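You operate a simulated robot arm through the tools that you are given. There is no shell and no other tool.

Carry out the task below with a simulated two-armed robot. There is one attempt and no reset: what you move stays moved.

## Task
Strip the stand leg: slacken the green lever, hang the spring up, draw the clip, park the pivot peg.
Fine: the spring on its holder's free pegs, the peg in the free peg stand.
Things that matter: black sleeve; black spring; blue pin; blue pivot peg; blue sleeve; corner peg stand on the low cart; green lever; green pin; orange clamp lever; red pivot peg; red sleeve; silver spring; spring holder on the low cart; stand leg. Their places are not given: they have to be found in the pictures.

Only the result counts: the job must be done as asked and must still hold three seconds after the hand-in. Knocking over, shifting, dropping, spilling or breaking anything else fails it.

## Robot
Two 6-joint arms with two-finger parallel grippers on one trunk that stands fixed in place. Base frame: the origin is at the foot of the trunk, x ahead of it, y to its left, z up. Lengths are in mm, angles in degrees, forces in N, time in s.
The left shoulder is at [60, 187, 947], the right one opposite. Each reaches about 781 mm from its shoulder. Payload 1.57 kg a hand.
Tool frame (each hand has its own): the origin (TCP) lies between the finger pads and is the grasp point; the fingertips stand 30 mm ahead of it; z points along the fingers, y is the line along which they close. The gripper opens to 110 mm. The fingers are 24 mm wide and 12 mm thick; the gripper's body (48 by 112 mm) begins 78 mm behind the TCP.
Orientation is that of the tool frame in the base frame, as a unit quaternion [x, y, z, w]. With the fingers straight down and closing along the base's y, the tool's x points along the base's -x, its y along +y and its z along -z.

## Interface
- The arms move only by the tool arm_command. It takes "left_increments", "right_increments" or both (then of equal length, played together; a hand with none holds still); each is a list of rows, each an object of numbers (a shift or turn left out is 0, a gripper value left out holds the last): "wx", "wy", "wz": the turn, a rotation vector about the tool's x, y, z in degrees; "tx", "ty", "tz": the shift along the tool's x, y, z in mm; "gripper": the finger opening in mm, from 0 to 110. In form: [{"wx": .., "wy": .., "wz": .., "tx": .., "ty": .., "tz": .., "gripper": ..}, ...]. A call has 1 to 20 rows; each row is the pose to reach, as a shift and turn from the pose commanded when the call began, along the tool's axes at that moment. Rows are played at 5 a second. More than 50 mm and 8.6 degrees between two rows, or a gripper value outside its range, and nothing of the call is played. A pose out of reach is approached as far as the arm can. The call stops where the force on the tool passes 60 N (or 10 N more than at its start, if that is more) or the arm is blocked; 0.2 s more then pass. The fingers move at their own pace (about 153 mm/s each) and stop on an object; they squeeze with about 40 N. The grip force told is the motor's: it shows also when the fingers shut on nothing. Time passes only in rows, and 0.2 s behind the last, so rows that repeat a pose let the fingers close. It gives the time, the measured TCP pose, the force on the tool (base axes), the opening and the grip force at its end, in the units of the frame above (readings bear some noise), with the torque about the TCP (base axes, N m) and any sound that the robot's microphone picked up.
- Cameras (640 x 400 px; columns grow to the right, rows downward): "scene" is now at [-7.9, 46.1, 1478.8]; the picture's right is [0.66, -0.75, 0.00], its down [-0.63, -0.56, -0.54] and it looks along [0.40, 0.36, -0.84] (base axes); focal length 330 px, centre (320, 200). "left" rides on the left gripper at [70, -16, -141] in its tool frame; the picture's right is [0.23, 0.97, 0.00], its down [-0.86, 0.20, -0.48] and it looks along [-0.47, 0.11, 0.88] (tool axes); focal length 222 px, centre (320, 200). "right" rides on the right gripper at [70, 16, -141] in its tool frame; the picture's right is [-0.23, 0.97, 0.00], its down [-0.86, -0.20, -0.48] and it looks along [-0.47, -0.11, 0.88] (tool axes); focal length 222 px, centre (320, 200).
- grab_frame(camera): a new picture of that camera. It takes no simulated time.
- raise_lower(by): slides the trunk up (or, below 0, down) by that many mm; the arms and the scene camera ride with it, the base frame stays. It gives what a move gives, with no picture.
- head_to(pan, tilt): turns the head with the scene camera to pan (to the left, within 86 degrees either way) and tilt (down, from -29 to 69), counted from straight ahead of the robot. It gives what a move gives.
- pixel_to_xyz(camera, pixels): for up to 12 pixels [column, row] of the newest picture of that camera ("zoom" is the newest enlarged one), the place [x, y, z] in the base frame of the surface seen there, good to about 2 mm. It takes no simulated time.
- zoom(camera, box): a new picture of the part [left, top, right, bottom] of that camera's present view, enlarged. It takes no simulated time.
- sign_off(): hands the job in; it is judged then, once.

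Leave the grippers open and the arms clear of the work at the hand-in unless told otherwise.

The tools are called after ">>>" as a command line: name --argument value ..., lists and objects as JSON in quotes. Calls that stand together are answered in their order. arm_command: Moves the arms, as the interface text tells. Its arguments: {"type":"object","properties":{"left_increments":{"type":"array","items":{"type":"object","properties":{"wx":{"type":"number"},"wy":{"type":"number"},"wz":{"type":"number"},"tx":{"type":"number"},"ty":{"type":"number"},"tz":{"type":"number"},"gripper":{"type":"number"}}}},"right_increments":{"type":"array","items":{"type":"object","properties":{"wx":{"type":"number"},"wy":{"type":"number"},"wz":{"type":"number"},"tx":{"type":"number"},"ty":{"type":"number"},"tz":{"type":"number"},"gripper":{"type":"number"}}}}},"required":[]} The other tools are called the same way: raise_lower (by) moves the trunk up or down; head_to (pan, tilt) turns the head that bears the scene camera; grab_frame (camera) takes a picture; pixel_to_xyz (camera, pixels) gives the place of the surface under pixels of a picture; zoom (camera, box) takes an enlarged picture of a part of a camera's view; sign_off () hands the job in.

At the start:

```text
time_s: 0.0
left_position: [323.0, 342.4, 1059.2]
left_orientation: [0.001, 1.0, 0.0, 0.0]
left_wrist_force: [0.2, -0.6, -0.7]
left_torque: [-0.03, -0.01, -0.01]
left_opening: 109.8
left_gripper_force: 0.0
right_position: [405.0, 38.1, 964.6]
right_orientation: [0.001, 1.0, 0.0, 0.0]
right_wrist_force: [0.5, -1.1, 0.7]
right_torque: [0.02, 0.02, 0.0]
right_opening: 110.0
right_gripper_force: 0.1
trunk travel left (down, up): [-575.0, 415.0]
head pan, tilt (commanded): [41.7, 57.2]
```

scene: 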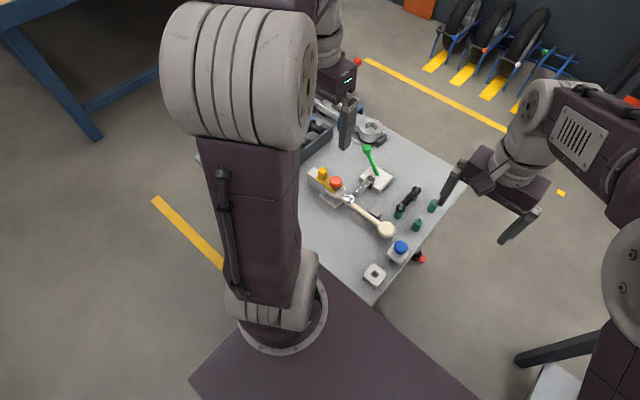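
right: 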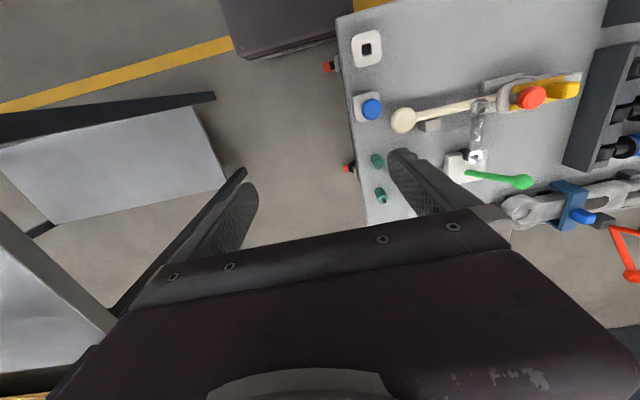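
left: 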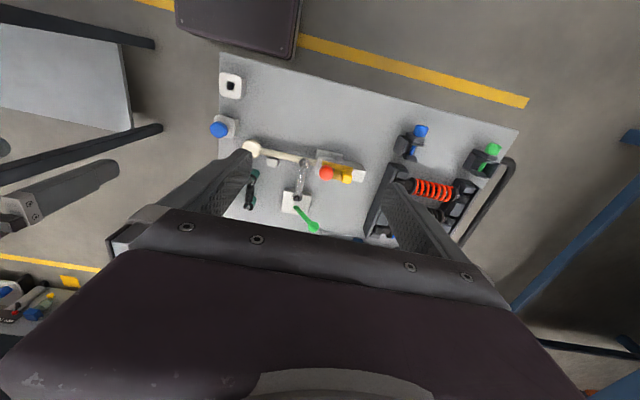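

I see a cart with a stand assembly, but the left arm blocks part of the scene view. I'll take enlarged views of the cart from all the cameras first.

>>> zoom --camera "scene" --box '[290, 80, 480, 300]'

>>> zoom --camera "right" --box '[330, 0, 640, 240]'

>>> zoom --camera "left" --box '[200, 40, 540, 260]'

```text
1.82 times, centred on (385, 190) of scene
```

zoom: 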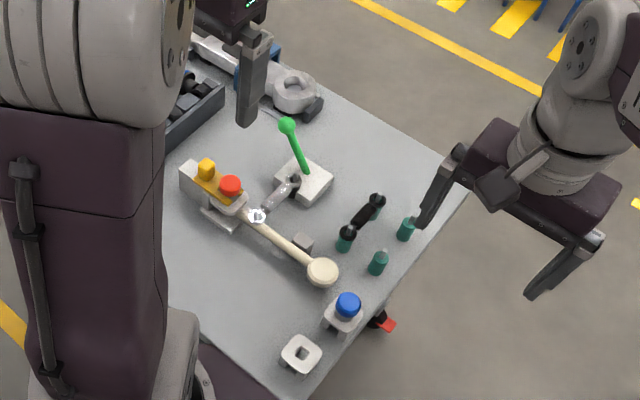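

```text
1.67 times, centred on (485, 120) of right
```

zoom: 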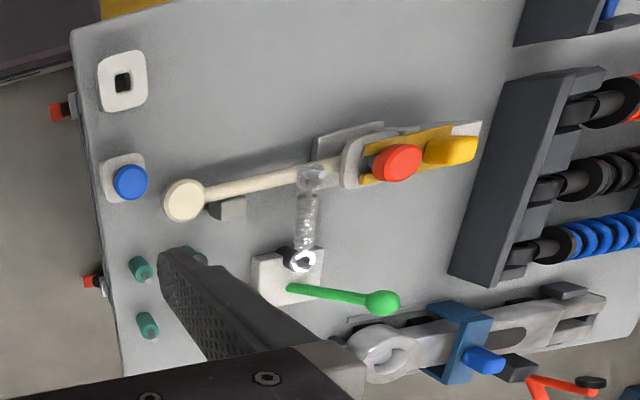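

```text
1.82 times, centred on (370, 150) of left
```

zoom: 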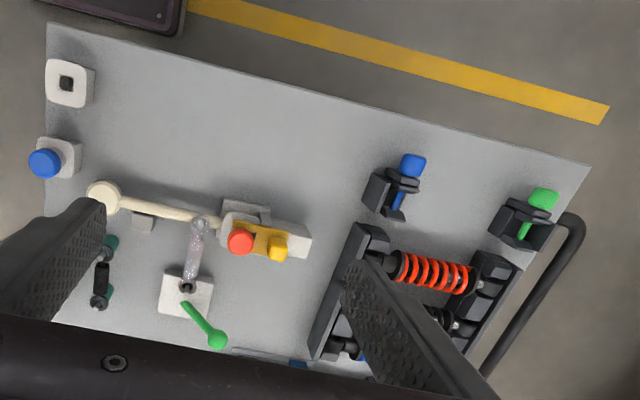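

The left arm's upper link hides part of the scene view. I'll read the places of the main parts from the pictures I have.

>>> grab_frame --camera "right"

>>> grab_frame --camera "scene"

>>> grab_frame --camera "left"

>>> pixel_to_xyz --camera "right" --pixels '[[367, 49], [372, 109], [403, 120], [477, 110], [475, 158], [530, 97], [563, 90], [522, 182], [475, 173], [376, 160], [380, 194], [450, 50]]'

>>> pixel_to_xyz --camera "scene" --pixels '[[374, 274], [400, 247], [386, 230], [348, 199], [372, 181], [336, 182], [322, 173], [367, 149], [376, 172], [417, 224], [433, 205], [350, 240]]'

>>> pixel_to_xyz --camera "left" --pixels '[[220, 56], [518, 130], [230, 85], [218, 130], [253, 148], [327, 172], [347, 173], [297, 199], [313, 226], [421, 130], [494, 150], [434, 190]]'

```text
taken
```

right: 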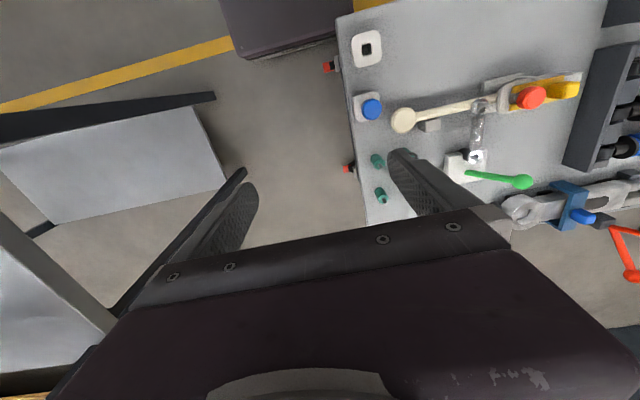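

```text
taken
```

scene: 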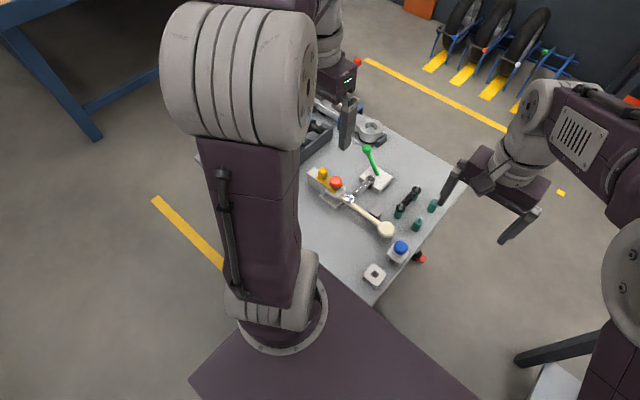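

```text
taken
```

left: 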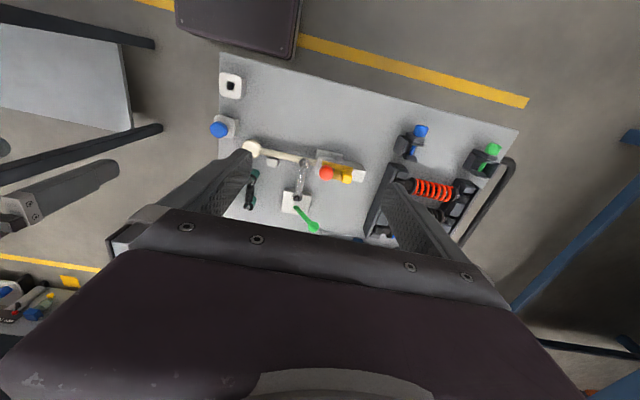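

```text
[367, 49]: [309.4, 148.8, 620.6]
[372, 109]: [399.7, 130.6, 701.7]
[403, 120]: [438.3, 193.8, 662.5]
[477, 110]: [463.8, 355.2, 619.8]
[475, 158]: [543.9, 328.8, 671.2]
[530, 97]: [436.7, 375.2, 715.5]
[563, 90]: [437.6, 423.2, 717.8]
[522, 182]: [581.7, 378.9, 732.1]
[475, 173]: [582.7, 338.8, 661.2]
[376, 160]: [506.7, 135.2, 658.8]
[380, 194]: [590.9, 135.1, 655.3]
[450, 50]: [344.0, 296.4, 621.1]
```

```text
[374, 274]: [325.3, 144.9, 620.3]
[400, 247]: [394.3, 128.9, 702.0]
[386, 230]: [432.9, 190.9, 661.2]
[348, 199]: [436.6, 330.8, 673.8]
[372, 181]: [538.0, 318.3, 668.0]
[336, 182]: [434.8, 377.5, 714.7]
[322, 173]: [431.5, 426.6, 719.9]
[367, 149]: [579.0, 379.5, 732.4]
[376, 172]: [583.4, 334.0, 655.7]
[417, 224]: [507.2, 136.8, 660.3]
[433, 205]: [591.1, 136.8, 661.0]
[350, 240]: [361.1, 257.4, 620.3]
```

```text
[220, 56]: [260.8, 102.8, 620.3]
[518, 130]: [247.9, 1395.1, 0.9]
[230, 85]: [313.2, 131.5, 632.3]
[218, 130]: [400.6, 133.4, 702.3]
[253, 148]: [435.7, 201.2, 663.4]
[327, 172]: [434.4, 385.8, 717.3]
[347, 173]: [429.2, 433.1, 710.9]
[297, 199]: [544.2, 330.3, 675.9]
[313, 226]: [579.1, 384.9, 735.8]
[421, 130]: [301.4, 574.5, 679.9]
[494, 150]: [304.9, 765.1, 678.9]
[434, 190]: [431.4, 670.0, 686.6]
```

The cart top is at z≈620. The leg runs along y at x≈436, from its foot at y≈192 to its pivot at y≈376. The lever base is near (545,330), the spring-holder pegs near (507–591,136), and the free stand near (315,148). I'll bring the left hand lower for a close look.

>>> arm_command --left_increments '[{"tx": -3, "ty": -8, "tz": 45}, {"tx": -6, "ty": -16, "tz": 90}, {"tx": -10, "ty": -24, "tz": 135}, {"tx": -13, "ty": -32, "tz": 180}, {"tx": -13, "ty": -32, "tz": 180}]'

>>> grab_frame --camera "left"

>>> grab_frame --camera "scene"

```text
time_s: 1.2
left_position: [338.1, 312.8, 876.9]
left_orientation: [0.0, 1.0, 0.0, 0.0]
left_wrist_force: [-0.1, 0.4, -0.1]
left_torque: [-0.01, -0.04, 0.0]
left_opening: 109.9
left_gripper_force: 0.1
right_position: [403.8, 36.6, 965.1]
right_orientation: [0.0, 1.0, 0.0, 0.0]
right_wrist_force: [-0.6, -0.7, 0.2]
right_torque: [0.0, -0.01, 0.02]
right_opening: 110.2
right_gripper_force: 0.1
trunk travel left (down, up): [-575.0, 415.0]
head pan, tilt (commanded): [41.7, 57.2]
```

```text
taken
```

left: 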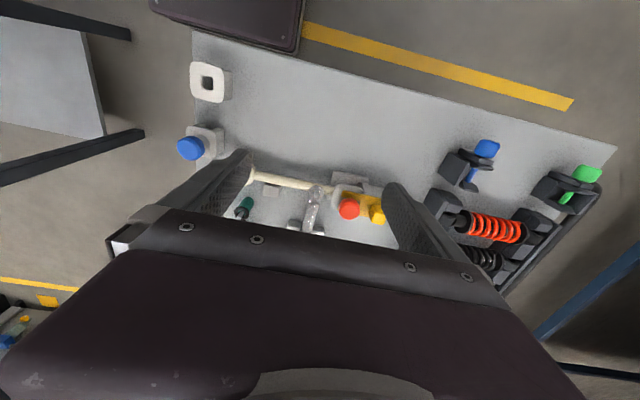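

```text
taken
```

scene: 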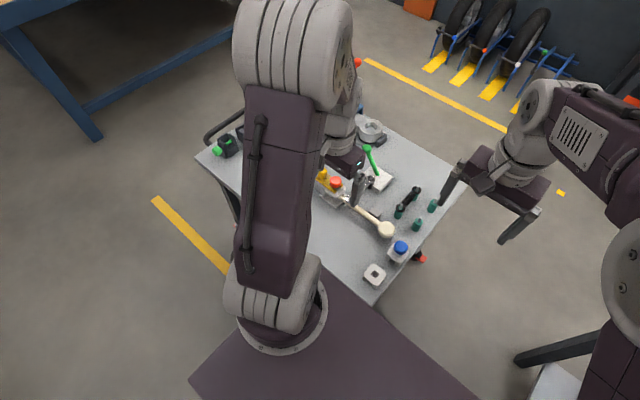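

The gripper body hides what lies ahead of the hand, because this camera sees the near (-x) side. I'll move the left hand forward to x≈560 so it looks back over the stand leg.

>>> arm_command --left_increments '[{"tx": -45, "tz": 0}, {"tx": -90}, {"tx": -135}, {"tx": -180}, {"tx": -220}, {"tx": -220}]'

>>> grab_frame --camera "left"

>>> grab_frame --camera "scene"

```text
time_s: 2.6
left_position: [554.3, 311.7, 878.4]
left_orientation: [0.001, 1.0, 0.0, -0.001]
left_wrist_force: [0.4, 0.1, 1.2]
left_torque: [-0.03, 0.0, 0.0]
left_opening: 110.1
left_gripper_force: 0.0
right_position: [403.6, 37.3, 965.6]
right_orientation: [0.0, 1.0, -0.001, 0.0]
right_wrist_force: [-0.6, -0.3, 0.4]
right_torque: [0.01, 0.01, 0.0]
right_opening: 110.0
right_gripper_force: 0.1
trunk travel left (down, up): [-575.0, 415.0]
head pan, tilt (commanded): [41.7, 57.2]
```

```text
taken
```

left: 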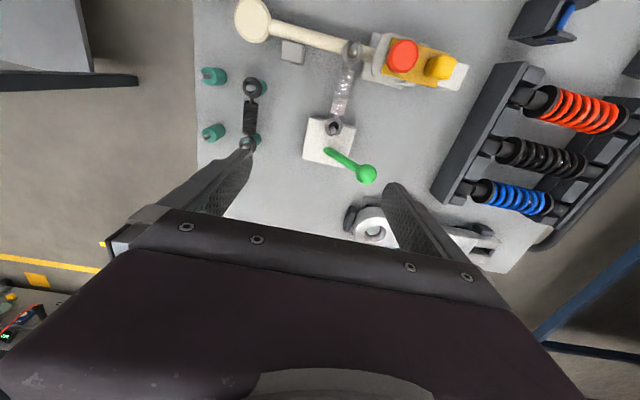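

```text
taken
```

scene: 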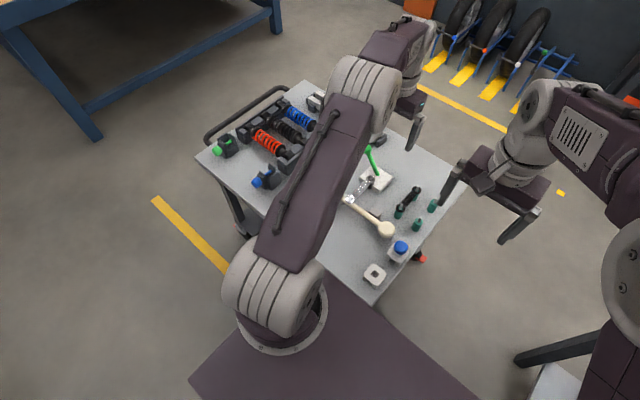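

Now the left view shows the whole assembly. I'll enlarge it.

>>> zoom --camera "left" --box '[300, 20, 480, 200]'

>>> zoom --camera "left" --box '[180, 0, 360, 180]'

```text
2.22 times, centred on (390, 110) of left
```

zoom: 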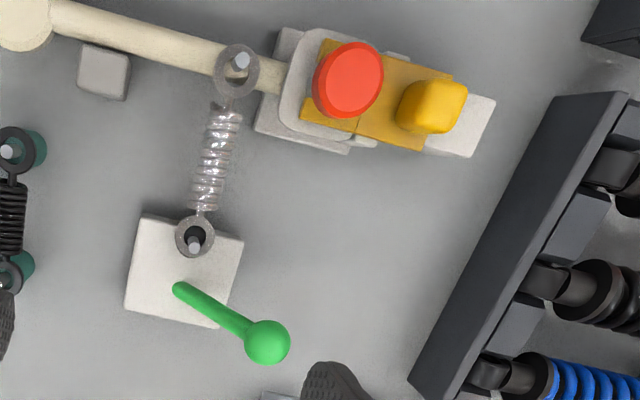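

```text
2.22 times, centred on (270, 90) of left
```

zoom: 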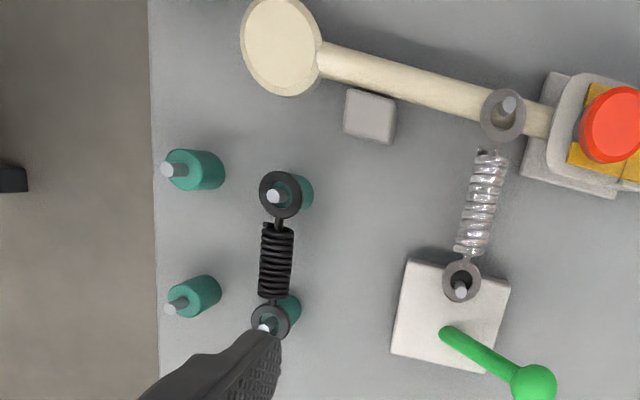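

I'll measure key points on the holder and the leg from this last zoom.

>>> pixel_to_xyz --camera "zoom" --pixels '[[166, 170], [185, 168], [170, 308], [190, 297], [272, 196], [263, 328], [508, 104], [485, 122], [462, 293], [455, 268], [448, 335], [535, 383]]'

>>> pixel_to_xyz --camera "zoom" --pixels '[[480, 200], [400, 350], [500, 375], [510, 285], [410, 258], [370, 115], [280, 45], [612, 125], [575, 155], [545, 100], [430, 75], [455, 310]]'

>>> zoom --camera "left" --box '[330, 10, 490, 110]'

```text
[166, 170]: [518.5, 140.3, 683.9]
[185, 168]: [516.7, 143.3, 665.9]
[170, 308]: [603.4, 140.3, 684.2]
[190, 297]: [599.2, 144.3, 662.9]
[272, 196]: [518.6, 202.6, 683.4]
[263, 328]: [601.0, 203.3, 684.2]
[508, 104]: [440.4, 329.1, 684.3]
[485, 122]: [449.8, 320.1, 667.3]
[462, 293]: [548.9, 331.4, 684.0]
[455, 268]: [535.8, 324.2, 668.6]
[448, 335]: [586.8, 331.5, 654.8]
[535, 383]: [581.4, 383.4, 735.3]
```

```text
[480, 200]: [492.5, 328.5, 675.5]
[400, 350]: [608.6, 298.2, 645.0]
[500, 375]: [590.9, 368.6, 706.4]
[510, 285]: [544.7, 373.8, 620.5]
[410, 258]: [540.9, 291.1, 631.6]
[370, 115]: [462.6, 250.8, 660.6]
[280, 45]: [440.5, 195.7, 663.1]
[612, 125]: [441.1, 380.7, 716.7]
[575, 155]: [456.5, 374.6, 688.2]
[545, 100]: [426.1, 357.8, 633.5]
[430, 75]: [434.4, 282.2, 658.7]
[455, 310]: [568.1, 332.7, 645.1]
```

```text
4.00 times, centred on (410, 60) of left
```

zoom: 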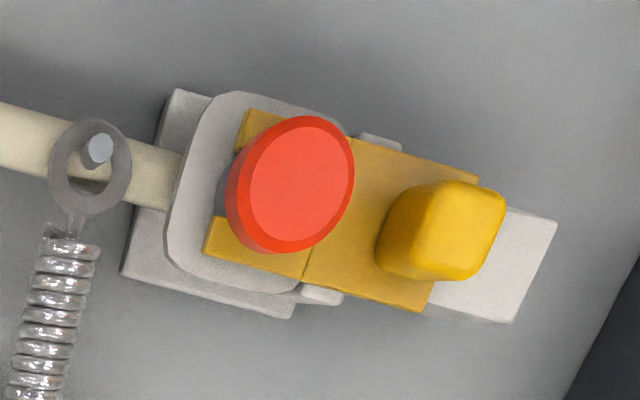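

Now I'll measure the red cap, the yellow clip and its knob.

>>> pixel_to_xyz --camera "zoom" --pixels '[[300, 180], [320, 120], [250, 215], [450, 215], [400, 255], [485, 200], [440, 270], [470, 190], [245, 125], [215, 245], [420, 300], [330, 280]]'

>>> pixel_to_xyz --camera "zoom" --pixels '[[550, 225], [510, 315], [370, 170], [390, 145], [320, 295], [200, 200], [180, 110], [140, 260], [235, 170], [60, 250], [100, 150], [290, 305]]'

```text
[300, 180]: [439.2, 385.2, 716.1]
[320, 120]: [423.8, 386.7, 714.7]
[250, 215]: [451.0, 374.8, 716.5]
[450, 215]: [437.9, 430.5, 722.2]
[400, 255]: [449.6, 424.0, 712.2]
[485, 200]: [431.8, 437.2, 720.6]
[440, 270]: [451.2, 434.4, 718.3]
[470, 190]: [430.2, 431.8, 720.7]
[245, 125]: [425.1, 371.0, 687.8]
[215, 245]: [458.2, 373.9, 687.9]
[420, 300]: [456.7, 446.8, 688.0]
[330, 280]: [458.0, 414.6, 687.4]
```

```text
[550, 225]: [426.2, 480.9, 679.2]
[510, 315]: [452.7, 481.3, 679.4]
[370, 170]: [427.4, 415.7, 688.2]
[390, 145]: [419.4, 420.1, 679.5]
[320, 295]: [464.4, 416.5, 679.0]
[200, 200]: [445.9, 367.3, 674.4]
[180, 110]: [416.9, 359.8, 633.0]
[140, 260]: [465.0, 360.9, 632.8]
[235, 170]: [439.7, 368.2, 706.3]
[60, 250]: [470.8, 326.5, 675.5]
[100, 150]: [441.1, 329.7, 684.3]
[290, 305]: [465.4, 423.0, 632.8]
```

The clip top is at z≈688. Its knob is at about (440,432,722) and the red cap at about (438,383,716). I'll look closely at the lever block from two sides.

>>> zoom --camera "left" --box '[295, 100, 385, 190]'

>>> zoom --camera "scene" --box '[320, 130, 420, 230]'

>>> zoom --camera "right" --box '[430, 80, 560, 200]'

```text
4.44 times, centred on (340, 145) of left
```

zoom: 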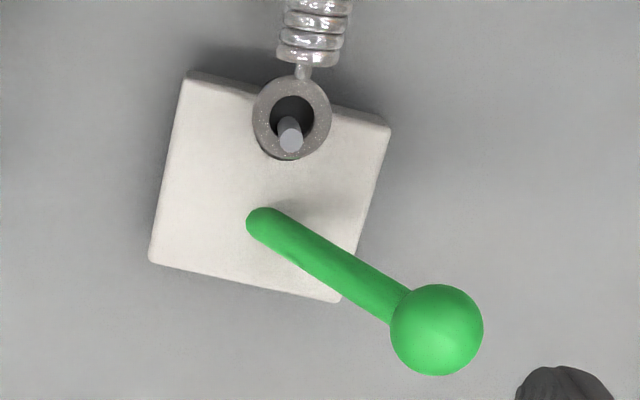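

```text
4.00 times, centred on (370, 180) of scene
```

zoom: 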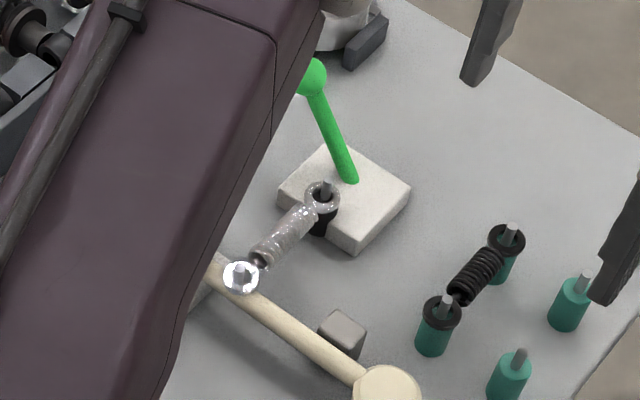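

```text
3.33 times, centred on (495, 140) of right
```

zoom: 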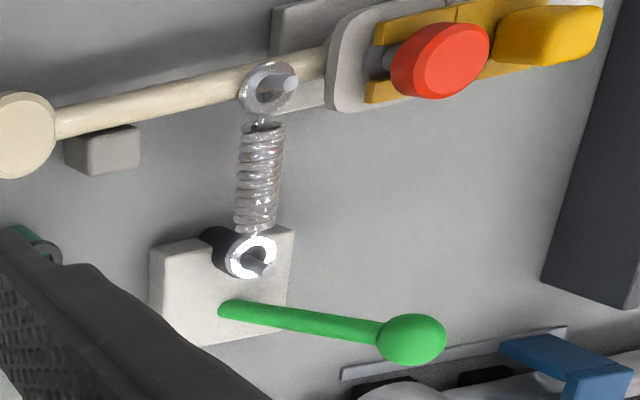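

The lever is a rod leaning toward +y. Its base is near (587,332,650) and its knob centre near (586,387,722), about 28 mm across. I'll move the left hand above the knob, fingers part closed, and look before straddling it.

>>> arm_command --left_increments '[{"tx": -15, "ty": 38, "gripper": 60}, {"tx": -31, "ty": 76, "gripper": 50}, {"tx": -31, "ty": 76, "tz": 40, "gripper": 50}, {"tx": -31, "ty": 76, "tz": 80, "gripper": 50}, {"tx": -31, "ty": 76, "tz": 80, "gripper": 50}]'

>>> grab_frame --camera "left"

>>> grab_frame --camera "right"

```text
time_s: 3.8
left_position: [565.8, 379.5, 801.6]
left_orientation: [0.0, 1.0, 0.0, 0.0]
left_wrist_force: [-0.2, -0.1, 0.5]
left_torque: [0.03, 0.01, -0.02]
left_opening: 50.2
left_gripper_force: 0.0
left hand out of reach, approached as far as the arm can: row 2, 3, 4, 5
right_position: [404.0, 37.3, 965.0]
right_orientation: [0.0, 1.0, 0.0, 0.0]
right_wrist_force: [-0.5, -0.3, -0.1]
right_torque: [0.03, 0.02, 0.0]
right_opening: 110.1
right_gripper_force: 0.1
trunk travel left (down, up): [-575.0, 415.0]
head pan, tilt (commanded): [41.7, 57.2]
```

```text
taken
```

left: 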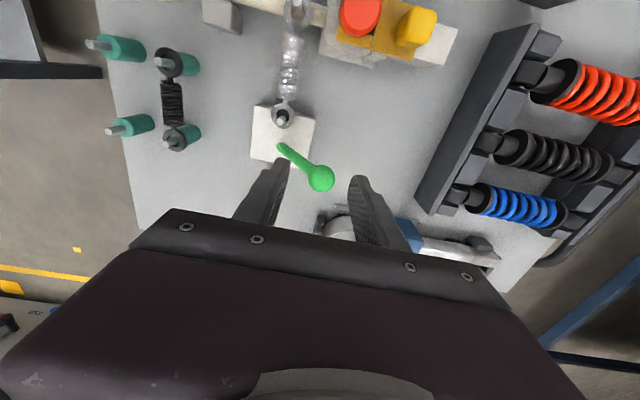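

```text
taken
```

right: 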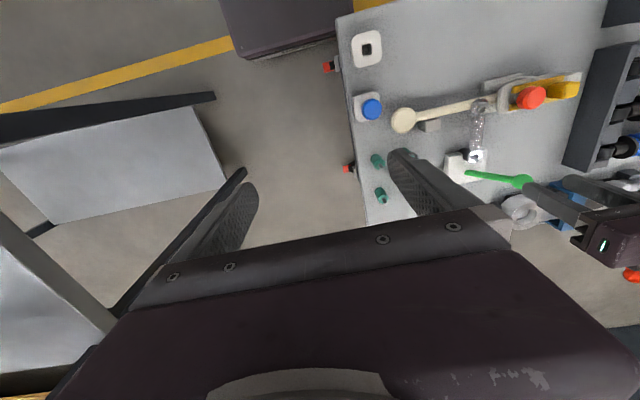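

That spot is just out of reach with the fingers straight down. I'll tilt the fingers forward by 20° so the wrist stays nearer, then read the pose.

>>> arm_command --left_increments '[{"wy": -7}, {"wy": -14}, {"wy": -20}, {"wy": -20}]'

>>> grab_frame --camera "left"

```text
time_s: 4.8
left_position: [567.0, 379.3, 800.5]
left_orientation: [0.0, 0.985, 0.0, 0.175]
left_wrist_force: [-0.1, -0.4, 0.3]
left_torque: [-0.01, -0.01, -0.04]
left_opening: 50.2
left_gripper_force: 0.1
right_position: [404.6, 37.7, 966.0]
right_orientation: [0.0, 1.0, 0.001, 0.0]
right_wrist_force: [0.6, -0.3, -0.5]
right_torque: [-0.01, 0.0, 0.01]
right_opening: 110.0
right_gripper_force: 0.0
trunk travel left (down, up): [-575.0, 415.0]
head pan, tilt (commanded): [41.7, 57.2]
```

```text
taken
```

left: 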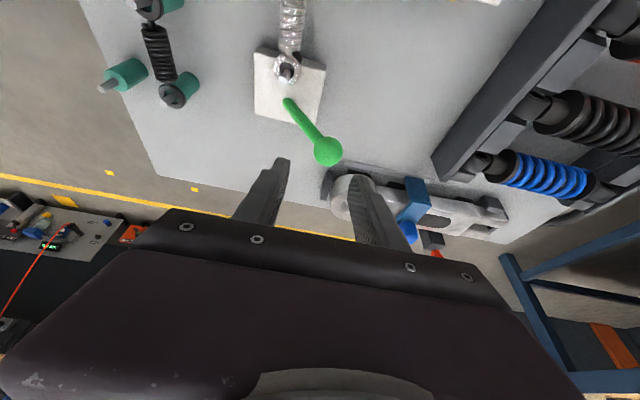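

The hand stopped at (567,379,800) with a 20° forward tilt. I'll re-measure the knob and rod from this view.

>>> zoom --camera "left" --box '[240, 20, 400, 190]'

>>> pixel_to_xyz --camera "left" --pixels '[[328, 150], [316, 152], [340, 150], [327, 164], [310, 127], [290, 102], [286, 98], [285, 73], [255, 114], [322, 120], [257, 47], [320, 60]]'

```text
2.35 times, centred on (320, 105) of left
```

zoom: 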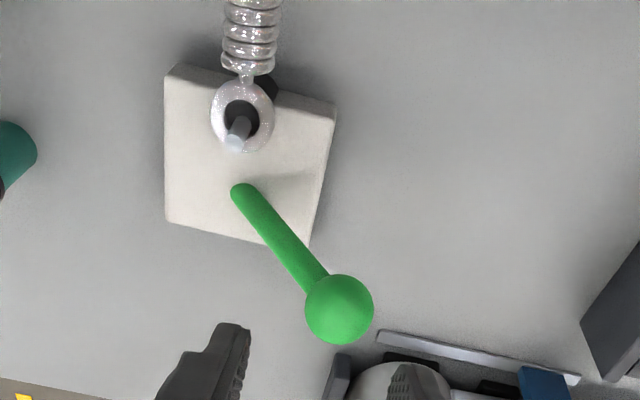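

```text
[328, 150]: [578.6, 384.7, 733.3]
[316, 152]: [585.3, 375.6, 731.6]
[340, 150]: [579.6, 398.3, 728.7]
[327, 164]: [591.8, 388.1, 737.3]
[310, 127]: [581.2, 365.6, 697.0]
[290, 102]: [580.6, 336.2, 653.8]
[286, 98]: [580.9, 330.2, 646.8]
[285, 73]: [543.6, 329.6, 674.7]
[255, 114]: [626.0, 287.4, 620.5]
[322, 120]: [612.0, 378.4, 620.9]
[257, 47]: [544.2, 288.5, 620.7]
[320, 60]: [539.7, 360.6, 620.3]
```

The knob centre is about (586,387,724) with radius about 13.5. I'll lower the open fingers (50 mm) around it and keep it caged without squeezing.

>>> arm_command --left_increments '[{"tx": 8, "ty": 8, "tz": 20}, {"tx": 8, "ty": 8, "tz": 45}, {"tx": 8, "ty": 8, "tz": 66}, {"tx": 8, "ty": 8, "tz": 66}]'

>>> grab_frame --camera "left"

>>> zoom --camera "right" --box '[430, 80, 640, 240]'

```text
time_s: 5.8
left_position: [581.7, 386.5, 734.3]
left_orientation: [-0.001, 0.985, 0.0, 0.173]
left_wrist_force: [0.4, -0.2, 0.4]
left_torque: [0.06, 0.03, 0.01]
left_opening: 50.0
left_gripper_force: 0.1
right_position: [404.2, 36.4, 965.5]
right_orientation: [-0.001, 1.0, 0.0, 0.0]
right_wrist_force: [0.0, 0.4, 0.2]
right_torque: [0.0, 0.02, 0.01]
right_opening: 110.2
right_gripper_force: 0.0
trunk travel left (down, up): [-575.0, 415.0]
head pan, tilt (commanded): [41.7, 57.2]
```

```text
taken
```

left: 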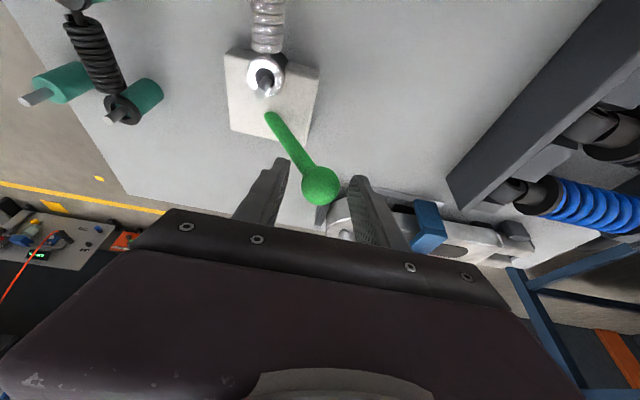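

```text
2.50 times, centred on (535, 160) of right
```

zoom: 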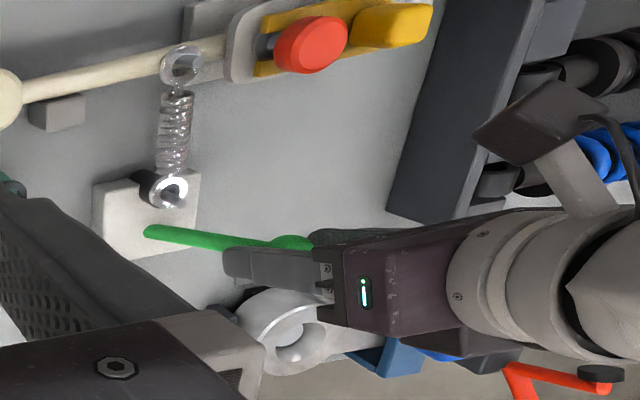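

The knob is now caged. I'll push it gently toward -y with the +y finger and watch the force to find how the lever turns.

>>> arm_command --left_increments '[{"ty": -4}, {"ty": -8}, {"ty": -12}, {"ty": -15}, {"ty": -18}, {"ty": -18}]'

>>> grab_frame --camera "left"

```text
time_s: 7.2
left_position: [584.0, 371.7, 735.4]
left_orientation: [0.0, 0.984, 0.001, 0.175]
left_wrist_force: [3.5, 11.7, 4.8]
left_torque: [0.27, -0.01, -0.08]
left_opening: 59.7
left_gripper_force: 5.2
right_position: [404.5, 37.3, 965.7]
right_orientation: [0.0, 1.0, -0.001, -0.001]
right_wrist_force: [0.2, -0.1, 0.5]
right_torque: [0.03, 0.0, 0.0]
right_opening: 110.1
right_gripper_force: 0.1
trunk travel left (down, up): [-575.0, 415.0]
head pan, tilt (commanded): [41.7, 57.2]
```

```text
taken
```

left: 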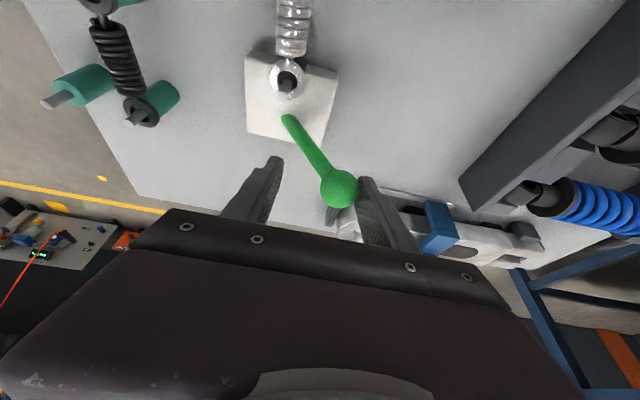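

The fingers reached the knob and were only pushed open a little (force about 12 N), so it did not move. I'll centre on it again and grip it, then test directions with a firm hold.

>>> arm_command --left_increments '[{"ty": 8, "gripper": 50}, {"ty": 18, "gripper": 40}, {"ty": 18, "gripper": 20}, {"ty": 18, "gripper": 20}, {"ty": 18, "gripper": 20}]'

>>> grab_frame --camera "left"

```text
time_s: 8.4
left_position: [581.9, 384.0, 733.3]
left_orientation: [-0.001, 0.985, 0.0, 0.172]
left_wrist_force: [2.4, -23.4, -2.7]
left_torque: [-1.83, -0.15, 0.05]
left_opening: 36.0
left_gripper_force: 42.8
right_position: [404.8, 36.0, 964.6]
right_orientation: [0.0, 1.0, 0.001, 0.0]
right_wrist_force: [0.0, 0.1, 0.5]
right_torque: [0.03, 0.01, 0.0]
right_opening: 110.2
right_gripper_force: 0.1
trunk travel left (down, up): [-575.0, 415.0]
head pan, tilt (commanded): [41.7, 57.2]
```

```text
taken
```

left: 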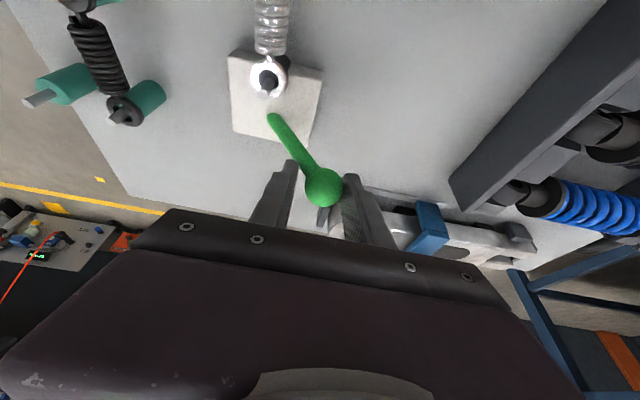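

The opening stopped at 36 mm with a side load, so the -y finger is on the rod, not the knob. I'll open, rise about 14 mm and grip the knob near the fingertips.

>>> arm_command --left_increments '[{"gripper": 55}, {"gripper": 55, "tz": -13, "ty": 1}, {"gripper": 55, "tz": -13, "ty": 1}, {"gripper": 22, "tz": -13, "ty": 1}, {"gripper": 22, "tz": -13, "ty": 1}, {"gripper": 22, "tz": -13, "ty": 1}]'

>>> grab_frame --camera "left"

```text
time_s: 9.8
left_position: [577.7, 386.9, 747.1]
left_orientation: [0.0, 0.985, 0.0, 0.174]
left_wrist_force: [-0.4, -4.7, -0.7]
left_torque: [-0.14, 0.04, -0.04]
left_opening: 29.3
left_gripper_force: 39.0
right_position: [404.9, 37.0, 965.7]
right_orientation: [0.0, 1.0, 0.0, 0.0]
right_wrist_force: [0.4, 0.1, -0.2]
right_torque: [0.03, 0.01, -0.01]
right_opening: 109.9
right_gripper_force: 0.1
trunk travel left (down, up): [-575.0, 415.0]
head pan, tilt (commanded): [41.7, 57.2]
```

```text
taken
```

left: 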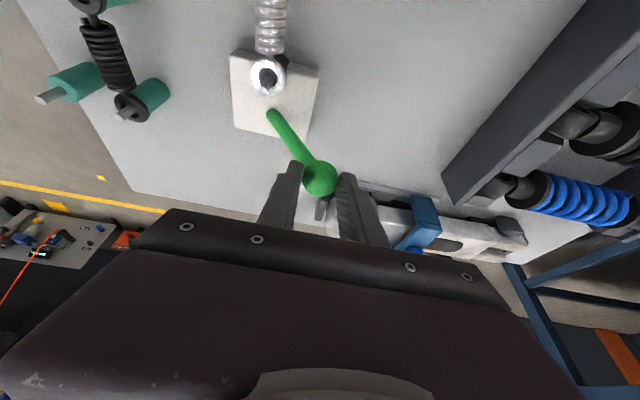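

Now I hold the knob cleanly (29 mm opening). I'll try a small move along the arc toward -y and up.

>>> arm_command --left_increments '[{"tx": -0.8, "ty": -3.3, "tz": -2.2}, {"tx": -1.6, "ty": -6.6, "tz": -4.3}, {"tx": -1.6, "ty": -6.6, "tz": -4.3}]'

```text
time_s: 10.6
left_position: [578.8, 384.8, 749.6]
left_orientation: [0.0, 0.985, -0.001, 0.174]
left_wrist_force: [-4.2, 10.9, -7.2]
left_torque: [0.6, 0.43, 0.15]
left_opening: 29.3
left_gripper_force: 39.0
right_position: [404.2, 39.2, 964.2]
right_orientation: [0.0, 1.0, -0.001, 0.0]
right_wrist_force: [-0.6, 0.4, 1.0]
right_torque: [-0.01, 0.01, 0.04]
right_opening: 110.2
right_gripper_force: 0.1
trunk travel left (down, up): [-575.0, 415.0]
head pan, tilt (commanded): [41.7, 57.2]
```

The knob barely followed: 2 mm of a 6.6 mm move, with 11 N back. I'll return and test along +x, since the hinge may be vertical.

>>> arm_command --left_increments '[{"tx": 1.6, "ty": 6.6, "tz": 4.3}, {"tx": -2.2, "ty": 6.6, "tz": 5.7}, {"tx": -5.9, "ty": 6.6, "tz": 7.0}, {"tx": -5.9, "ty": 6.6, "tz": 7.0}]'

```text
time_s: 11.6
left_position: [581.4, 387.6, 745.8]
left_orientation: [0.0, 0.985, -0.002, 0.172]
left_wrist_force: [-37.2, 2.2, 2.9]
left_torque: [0.13, 0.91, 0.04]
left_opening: 29.8
left_gripper_force: 39.5
right_position: [400.8, 36.9, 967.7]
right_orientation: [0.0, 1.0, 0.0, 0.003]
right_wrist_force: [0.0, -0.2, 0.3]
right_torque: [0.02, 0.0, -0.02]
right_opening: 110.0
right_gripper_force: 0.0
trunk travel left (down, up): [-575.0, 415.0]
head pan, tilt (commanded): [41.7, 57.2]
```

Moving +x met 37 N, so it is stiff. Now I'll test -x.

>>> arm_command --left_increments '[{"tx": 3.8, "tz": -1.4}, {"tx": 7.5, "tz": -2.7}, {"tx": 11.3, "tz": -4.1}, {"tx": 15, "tz": -5.4}, {"tx": 15, "tz": -5.4}]'

```text
time_s: 12.8
left_position: [576.6, 387.1, 746.7]
left_orientation: [0.0, 0.985, 0.003, 0.174]
left_wrist_force: [37.1, -16.9, -4.1]
left_torque: [-0.42, -1.01, -0.1]
left_opening: 29.2
left_gripper_force: 39.2
right_position: [407.6, 37.1, 963.8]
right_orientation: [-0.001, 1.0, 0.001, -0.003]
right_wrist_force: [0.1, -0.7, 0.3]
right_torque: [0.01, -0.01, 0.01]
right_opening: 110.1
right_gripper_force: 0.1
trunk travel left (down, up): [-575.0, 415.0]
head pan, tilt (commanded): [41.7, 57.2]
```

Both x directions are rigid, so the hinge runs along x and the lever swings in the y–z plane. I'll pull farther along the arc toward -y and up, watching the force.

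>>> arm_command --left_increments '[{"tx": -7.5, "tz": 2.7}, {"tx": -8.9, "tz": -1.2, "ty": -7}, {"tx": -10.4, "tz": -5.2, "ty": -14.5}, {"tx": -11.5, "tz": -8.2, "ty": -22.2}, {"tx": -11.5, "tz": -8.2, "ty": -22.2}]'

>>> grab_frame --camera "left"

```text
time_s: 14.0
left_position: [576.0, 366.1, 759.4]
left_orientation: [0.0, 0.985, -0.001, 0.175]
left_wrist_force: [-15.4, 5.4, 12.0]
left_torque: [0.04, 0.3, -0.15]
left_opening: 29.5
left_gripper_force: 38.7
right_position: [401.5, 37.7, 966.4]
right_orientation: [0.0, 1.0, 0.0, 0.002]
right_wrist_force: [0.0, 0.8, 0.2]
right_torque: [-0.03, -0.01, -0.01]
right_opening: 110.0
right_gripper_force: 0.1
trunk travel left (down, up): [-575.0, 415.0]
head pan, tilt (commanded): [41.7, 57.2]
```

```text
taken
```

left: 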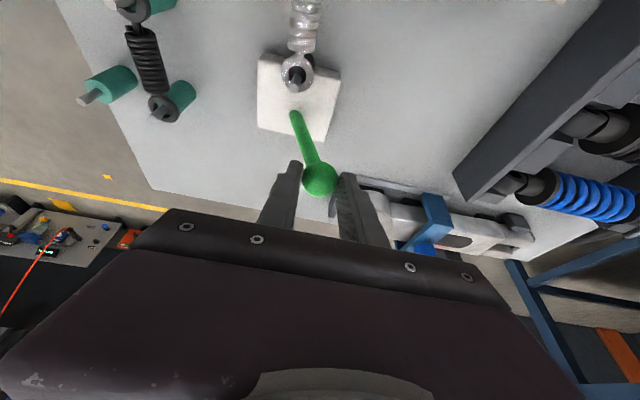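

The lever is moving: the knob has shifted to y≈366 and is higher. I'll carry on over the top along the same arc.

>>> arm_command --left_increments '[{"tx": 1.0, "ty": -8, "tz": -3.5}, {"tx": 1.3, "ty": -16.2, "tz": -5}, {"tx": 0.8, "ty": -29.5, "tz": -6.4}, {"tx": 1.0, "ty": -46.2, "tz": -5.6}, {"tx": 1.0, "ty": -46.2, "tz": -5.6}]'

>>> grab_frame --camera "left"

```text
time_s: 15.2
left_position: [577.0, 319.7, 763.5]
left_orientation: [0.0, 0.985, 0.0, 0.174]
left_wrist_force: [-0.3, 3.6, 3.3]
left_torque: [0.42, -0.06, 0.02]
left_opening: 29.4
left_gripper_force: 39.0
right_position: [404.1, 37.4, 966.5]
right_orientation: [0.0, 1.0, 0.0, 0.0]
right_wrist_force: [-0.5, 0.1, 0.0]
right_torque: [0.0, 0.0, 0.0]
right_opening: 110.3
right_gripper_force: 0.1
trunk travel left (down, up): [-575.0, 415.0]
head pan, tilt (commanded): [41.7, 57.2]
```

```text
taken
```

left: 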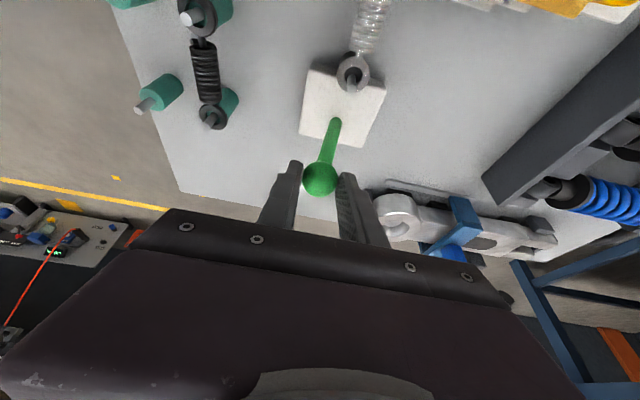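

The knob is past vertical at y≈320 and the force is low. I'll carry on down the other side of the arc.

>>> arm_command --left_increments '[{"tx": 0.5, "ty": -8, "tz": 1.5}, {"tx": 1.3, "ty": -16.3, "tz": 3.6}, {"tx": 3.5, "ty": -31.7, "tz": 9.7}, {"tx": 5, "ty": -38.9, "tz": 13.6}, {"tx": 5, "ty": -38.9, "tz": 13.6}]'

>>> grab_frame --camera "left"

```text
time_s: 16.4
left_position: [576.2, 279.7, 747.2]
left_orientation: [0.001, 0.985, 0.0, 0.172]
left_wrist_force: [4.8, -4.7, -2.1]
left_torque: [0.08, -0.48, -0.16]
left_opening: 29.3
left_gripper_force: 38.9
right_position: [404.9, 36.6, 964.5]
right_orientation: [0.0, 1.0, -0.001, -0.001]
right_wrist_force: [-0.8, -0.2, 0.6]
right_torque: [-0.02, -0.03, -0.02]
right_opening: 110.1
right_gripper_force: 0.1
trunk travel left (down, up): [-575.0, 415.0]
head pan, tilt (commanded): [41.7, 57.2]
```

```text
taken
```

left: 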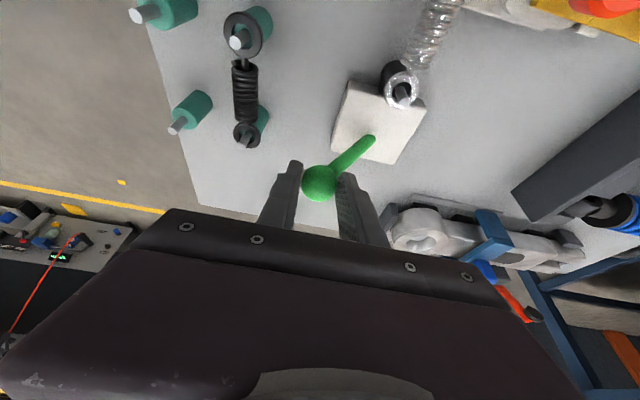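

The lever leans toward -y at about -33° with little force. I'll go a bit farther to find its end stop.

>>> arm_command --left_increments '[{"tx": 1.2, "ty": -4.7, "tz": 3.2}, {"tx": 2.4, "ty": -9.4, "tz": 6.6}, {"tx": 3.5, "ty": -13, "tz": 9.6}, {"tx": 4.7, "ty": -16.8, "tz": 13}, {"tx": 4.7, "ty": -16.8, "tz": 13}]'

>>> grab_frame --camera "left"

>>> zoom --camera "right" --box '[400, 60, 610, 220]'

```text
time_s: 17.6
left_position: [576.7, 272.2, 740.2]
left_orientation: [-0.004, 0.983, 0.002, 0.182]
left_wrist_force: [-27.7, 44.4, 20.7]
left_torque: [1.25, 1.02, 0.83]
left_opening: 29.4
left_gripper_force: 39.0
right_position: [399.9, 37.4, 967.0]
right_orientation: [0.001, 1.0, -0.003, 0.003]
right_wrist_force: [0.9, -0.7, -0.1]
right_torque: [0.04, 0.03, 0.02]
right_opening: 110.2
right_gripper_force: 0.1
trunk travel left (down, up): [-575.0, 415.0]
head pan, tilt (commanded): [41.7, 57.2]
stopped in row 5 (left hand): the force on the tool passed its limit at 63 N (the readings are from after the stop); the commanded pose is now the measured one
```

```text
taken
```

left: 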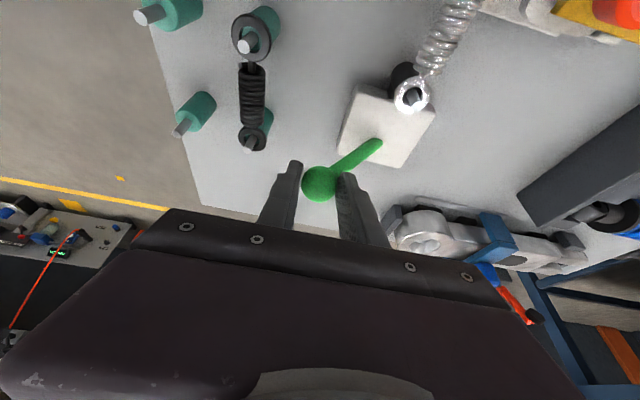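

```text
2.50 times, centred on (505, 140) of right
```

zoom: 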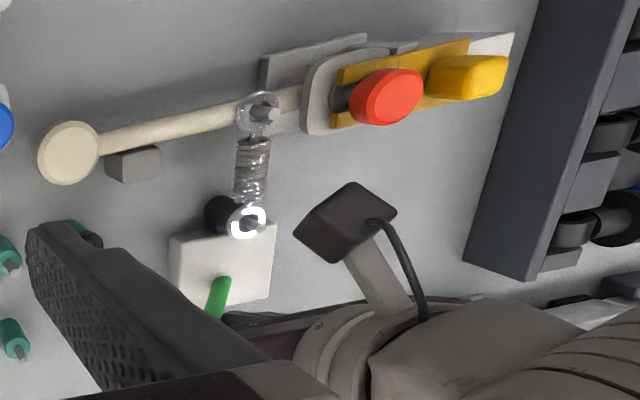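

The end stop is reached at y≈272 (force limit hit), and the spring's post has moved toward the leg, so the spring is shorter now. I'll release the knob and back out upward.

>>> arm_command --left_increments '[{"ty": 2}, {"ty": 2, "gripper": 60}, {"ty": 2, "gripper": 60}, {"tz": -30, "gripper": 60}, {"tz": -70, "gripper": 60}, {"tz": -100, "gripper": 60}, {"tz": -100, "gripper": 60}]'

>>> grab_frame --camera "left"

```text
time_s: 19.2
left_position: [547.1, 265.2, 831.1]
left_orientation: [-0.001, 0.984, 0.002, 0.178]
left_wrist_force: [0.5, 0.4, 0.7]
left_torque: [-0.01, 0.01, 0.03]
left_opening: 60.1
left_gripper_force: 0.0
right_position: [404.4, 36.0, 964.2]
right_orientation: [0.002, 1.0, 0.0, 0.0]
right_wrist_force: [-0.3, -0.9, -0.6]
right_torque: [-0.01, -0.01, 0.01]
right_opening: 110.2
right_gripper_force: 0.0
trunk travel left (down, up): [-575.0, 415.0]
head pan, tilt (commanded): [41.7, 57.2]
```

```text
taken
```

left: 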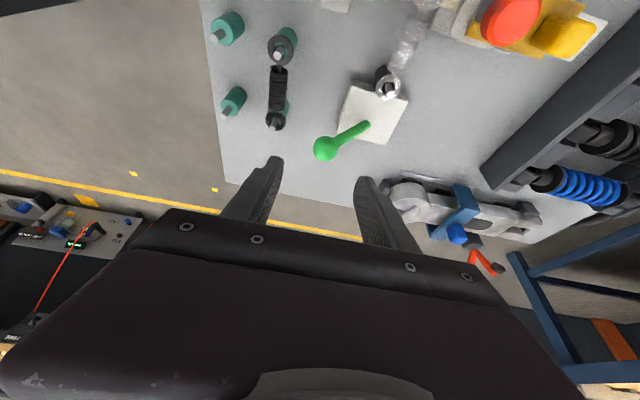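

The lever stays over. I'll straighten the hand and rise a little to measure the slack spring.

>>> arm_command --left_increments '[{"wy": 7, "ty": 10, "tx": -4, "tz": -10}, {"wy": 14, "ty": 20, "tx": -8, "tz": -20}, {"wy": 20.4, "ty": 28, "tx": -10, "tz": -28}, {"wy": 20.4, "ty": 28, "tx": -10, "tz": -28}]'

>>> grab_frame --camera "left"

>>> zoom --camera "left" --box '[310, 20, 430, 180]'

```text
time_s: 20.2
left_position: [546.5, 293.6, 861.4]
left_orientation: [-0.002, 1.0, 0.002, 0.001]
left_wrist_force: [0.6, 0.2, -0.3]
left_torque: [0.0, -0.01, -0.03]
left_opening: 60.0
left_gripper_force: 0.1
right_position: [404.6, 36.4, 965.3]
right_orientation: [0.001, 1.0, 0.0, 0.0]
right_wrist_force: [0.8, 0.7, 0.2]
right_torque: [-0.01, -0.02, -0.01]
right_opening: 109.9
right_gripper_force: 0.2
trunk travel left (down, up): [-575.0, 415.0]
head pan, tilt (commanded): [41.7, 57.2]
```

```text
taken
```

left: 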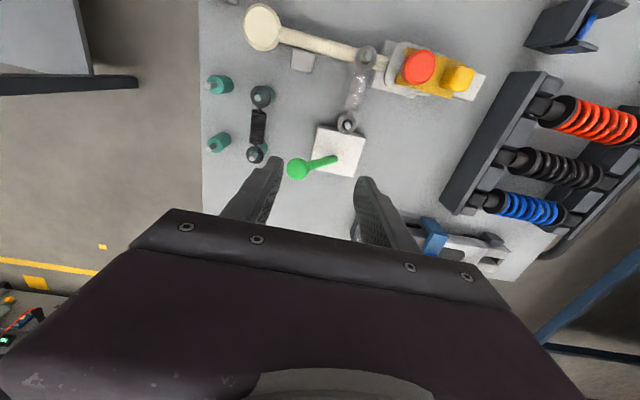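

```text
2.50 times, centred on (370, 100) of left
```

zoom: 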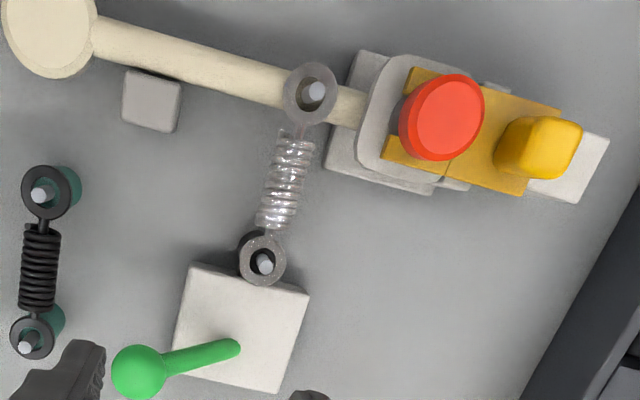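

Now I'll measure the slack silver spring's eyes, the pins, the coil, and the holder pegs.

>>> pixel_to_xyz --camera "zoom" --pixels '[[314, 92], [290, 85], [310, 70], [333, 95], [264, 263], [245, 262], [262, 242], [280, 265], [262, 282], [288, 165], [278, 210], [305, 122]]'

>>> pixel_to_xyz --camera "zoom" --pixels '[[40, 195], [27, 185], [45, 170], [65, 190], [45, 215], [25, 345], [40, 265], [15, 335], [48, 335], [30, 265], [52, 265], [75, 190]]'

>>> pixel_to_xyz --camera "left" --pixels '[[212, 87], [222, 82], [213, 146], [222, 141], [263, 40], [302, 60], [345, 90], [365, 90], [348, 112], [362, 112], [355, 100], [318, 135]]'

```text
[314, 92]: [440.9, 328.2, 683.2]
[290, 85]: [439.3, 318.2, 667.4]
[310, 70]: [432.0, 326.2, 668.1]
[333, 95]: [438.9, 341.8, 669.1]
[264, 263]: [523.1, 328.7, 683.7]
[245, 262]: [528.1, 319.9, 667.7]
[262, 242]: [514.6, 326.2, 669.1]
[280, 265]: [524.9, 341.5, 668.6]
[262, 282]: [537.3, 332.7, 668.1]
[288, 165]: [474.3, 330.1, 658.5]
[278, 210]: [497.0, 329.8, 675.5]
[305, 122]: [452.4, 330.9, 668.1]
```

```text
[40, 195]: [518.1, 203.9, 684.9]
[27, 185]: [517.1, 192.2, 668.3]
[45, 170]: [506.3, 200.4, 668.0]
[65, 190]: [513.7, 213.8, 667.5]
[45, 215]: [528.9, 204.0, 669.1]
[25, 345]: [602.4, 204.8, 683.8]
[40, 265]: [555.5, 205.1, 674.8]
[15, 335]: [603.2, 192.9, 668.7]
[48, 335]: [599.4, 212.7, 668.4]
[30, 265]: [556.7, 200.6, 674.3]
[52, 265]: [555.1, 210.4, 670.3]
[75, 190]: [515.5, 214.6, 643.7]
```

```text
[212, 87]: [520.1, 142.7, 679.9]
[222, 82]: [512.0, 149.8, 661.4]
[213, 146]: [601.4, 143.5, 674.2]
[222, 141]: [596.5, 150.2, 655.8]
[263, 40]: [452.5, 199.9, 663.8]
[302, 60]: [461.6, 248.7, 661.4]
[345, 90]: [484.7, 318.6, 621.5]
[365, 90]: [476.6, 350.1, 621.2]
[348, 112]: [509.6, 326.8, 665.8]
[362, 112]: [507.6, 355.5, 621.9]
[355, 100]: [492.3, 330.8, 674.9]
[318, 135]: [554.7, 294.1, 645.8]
```

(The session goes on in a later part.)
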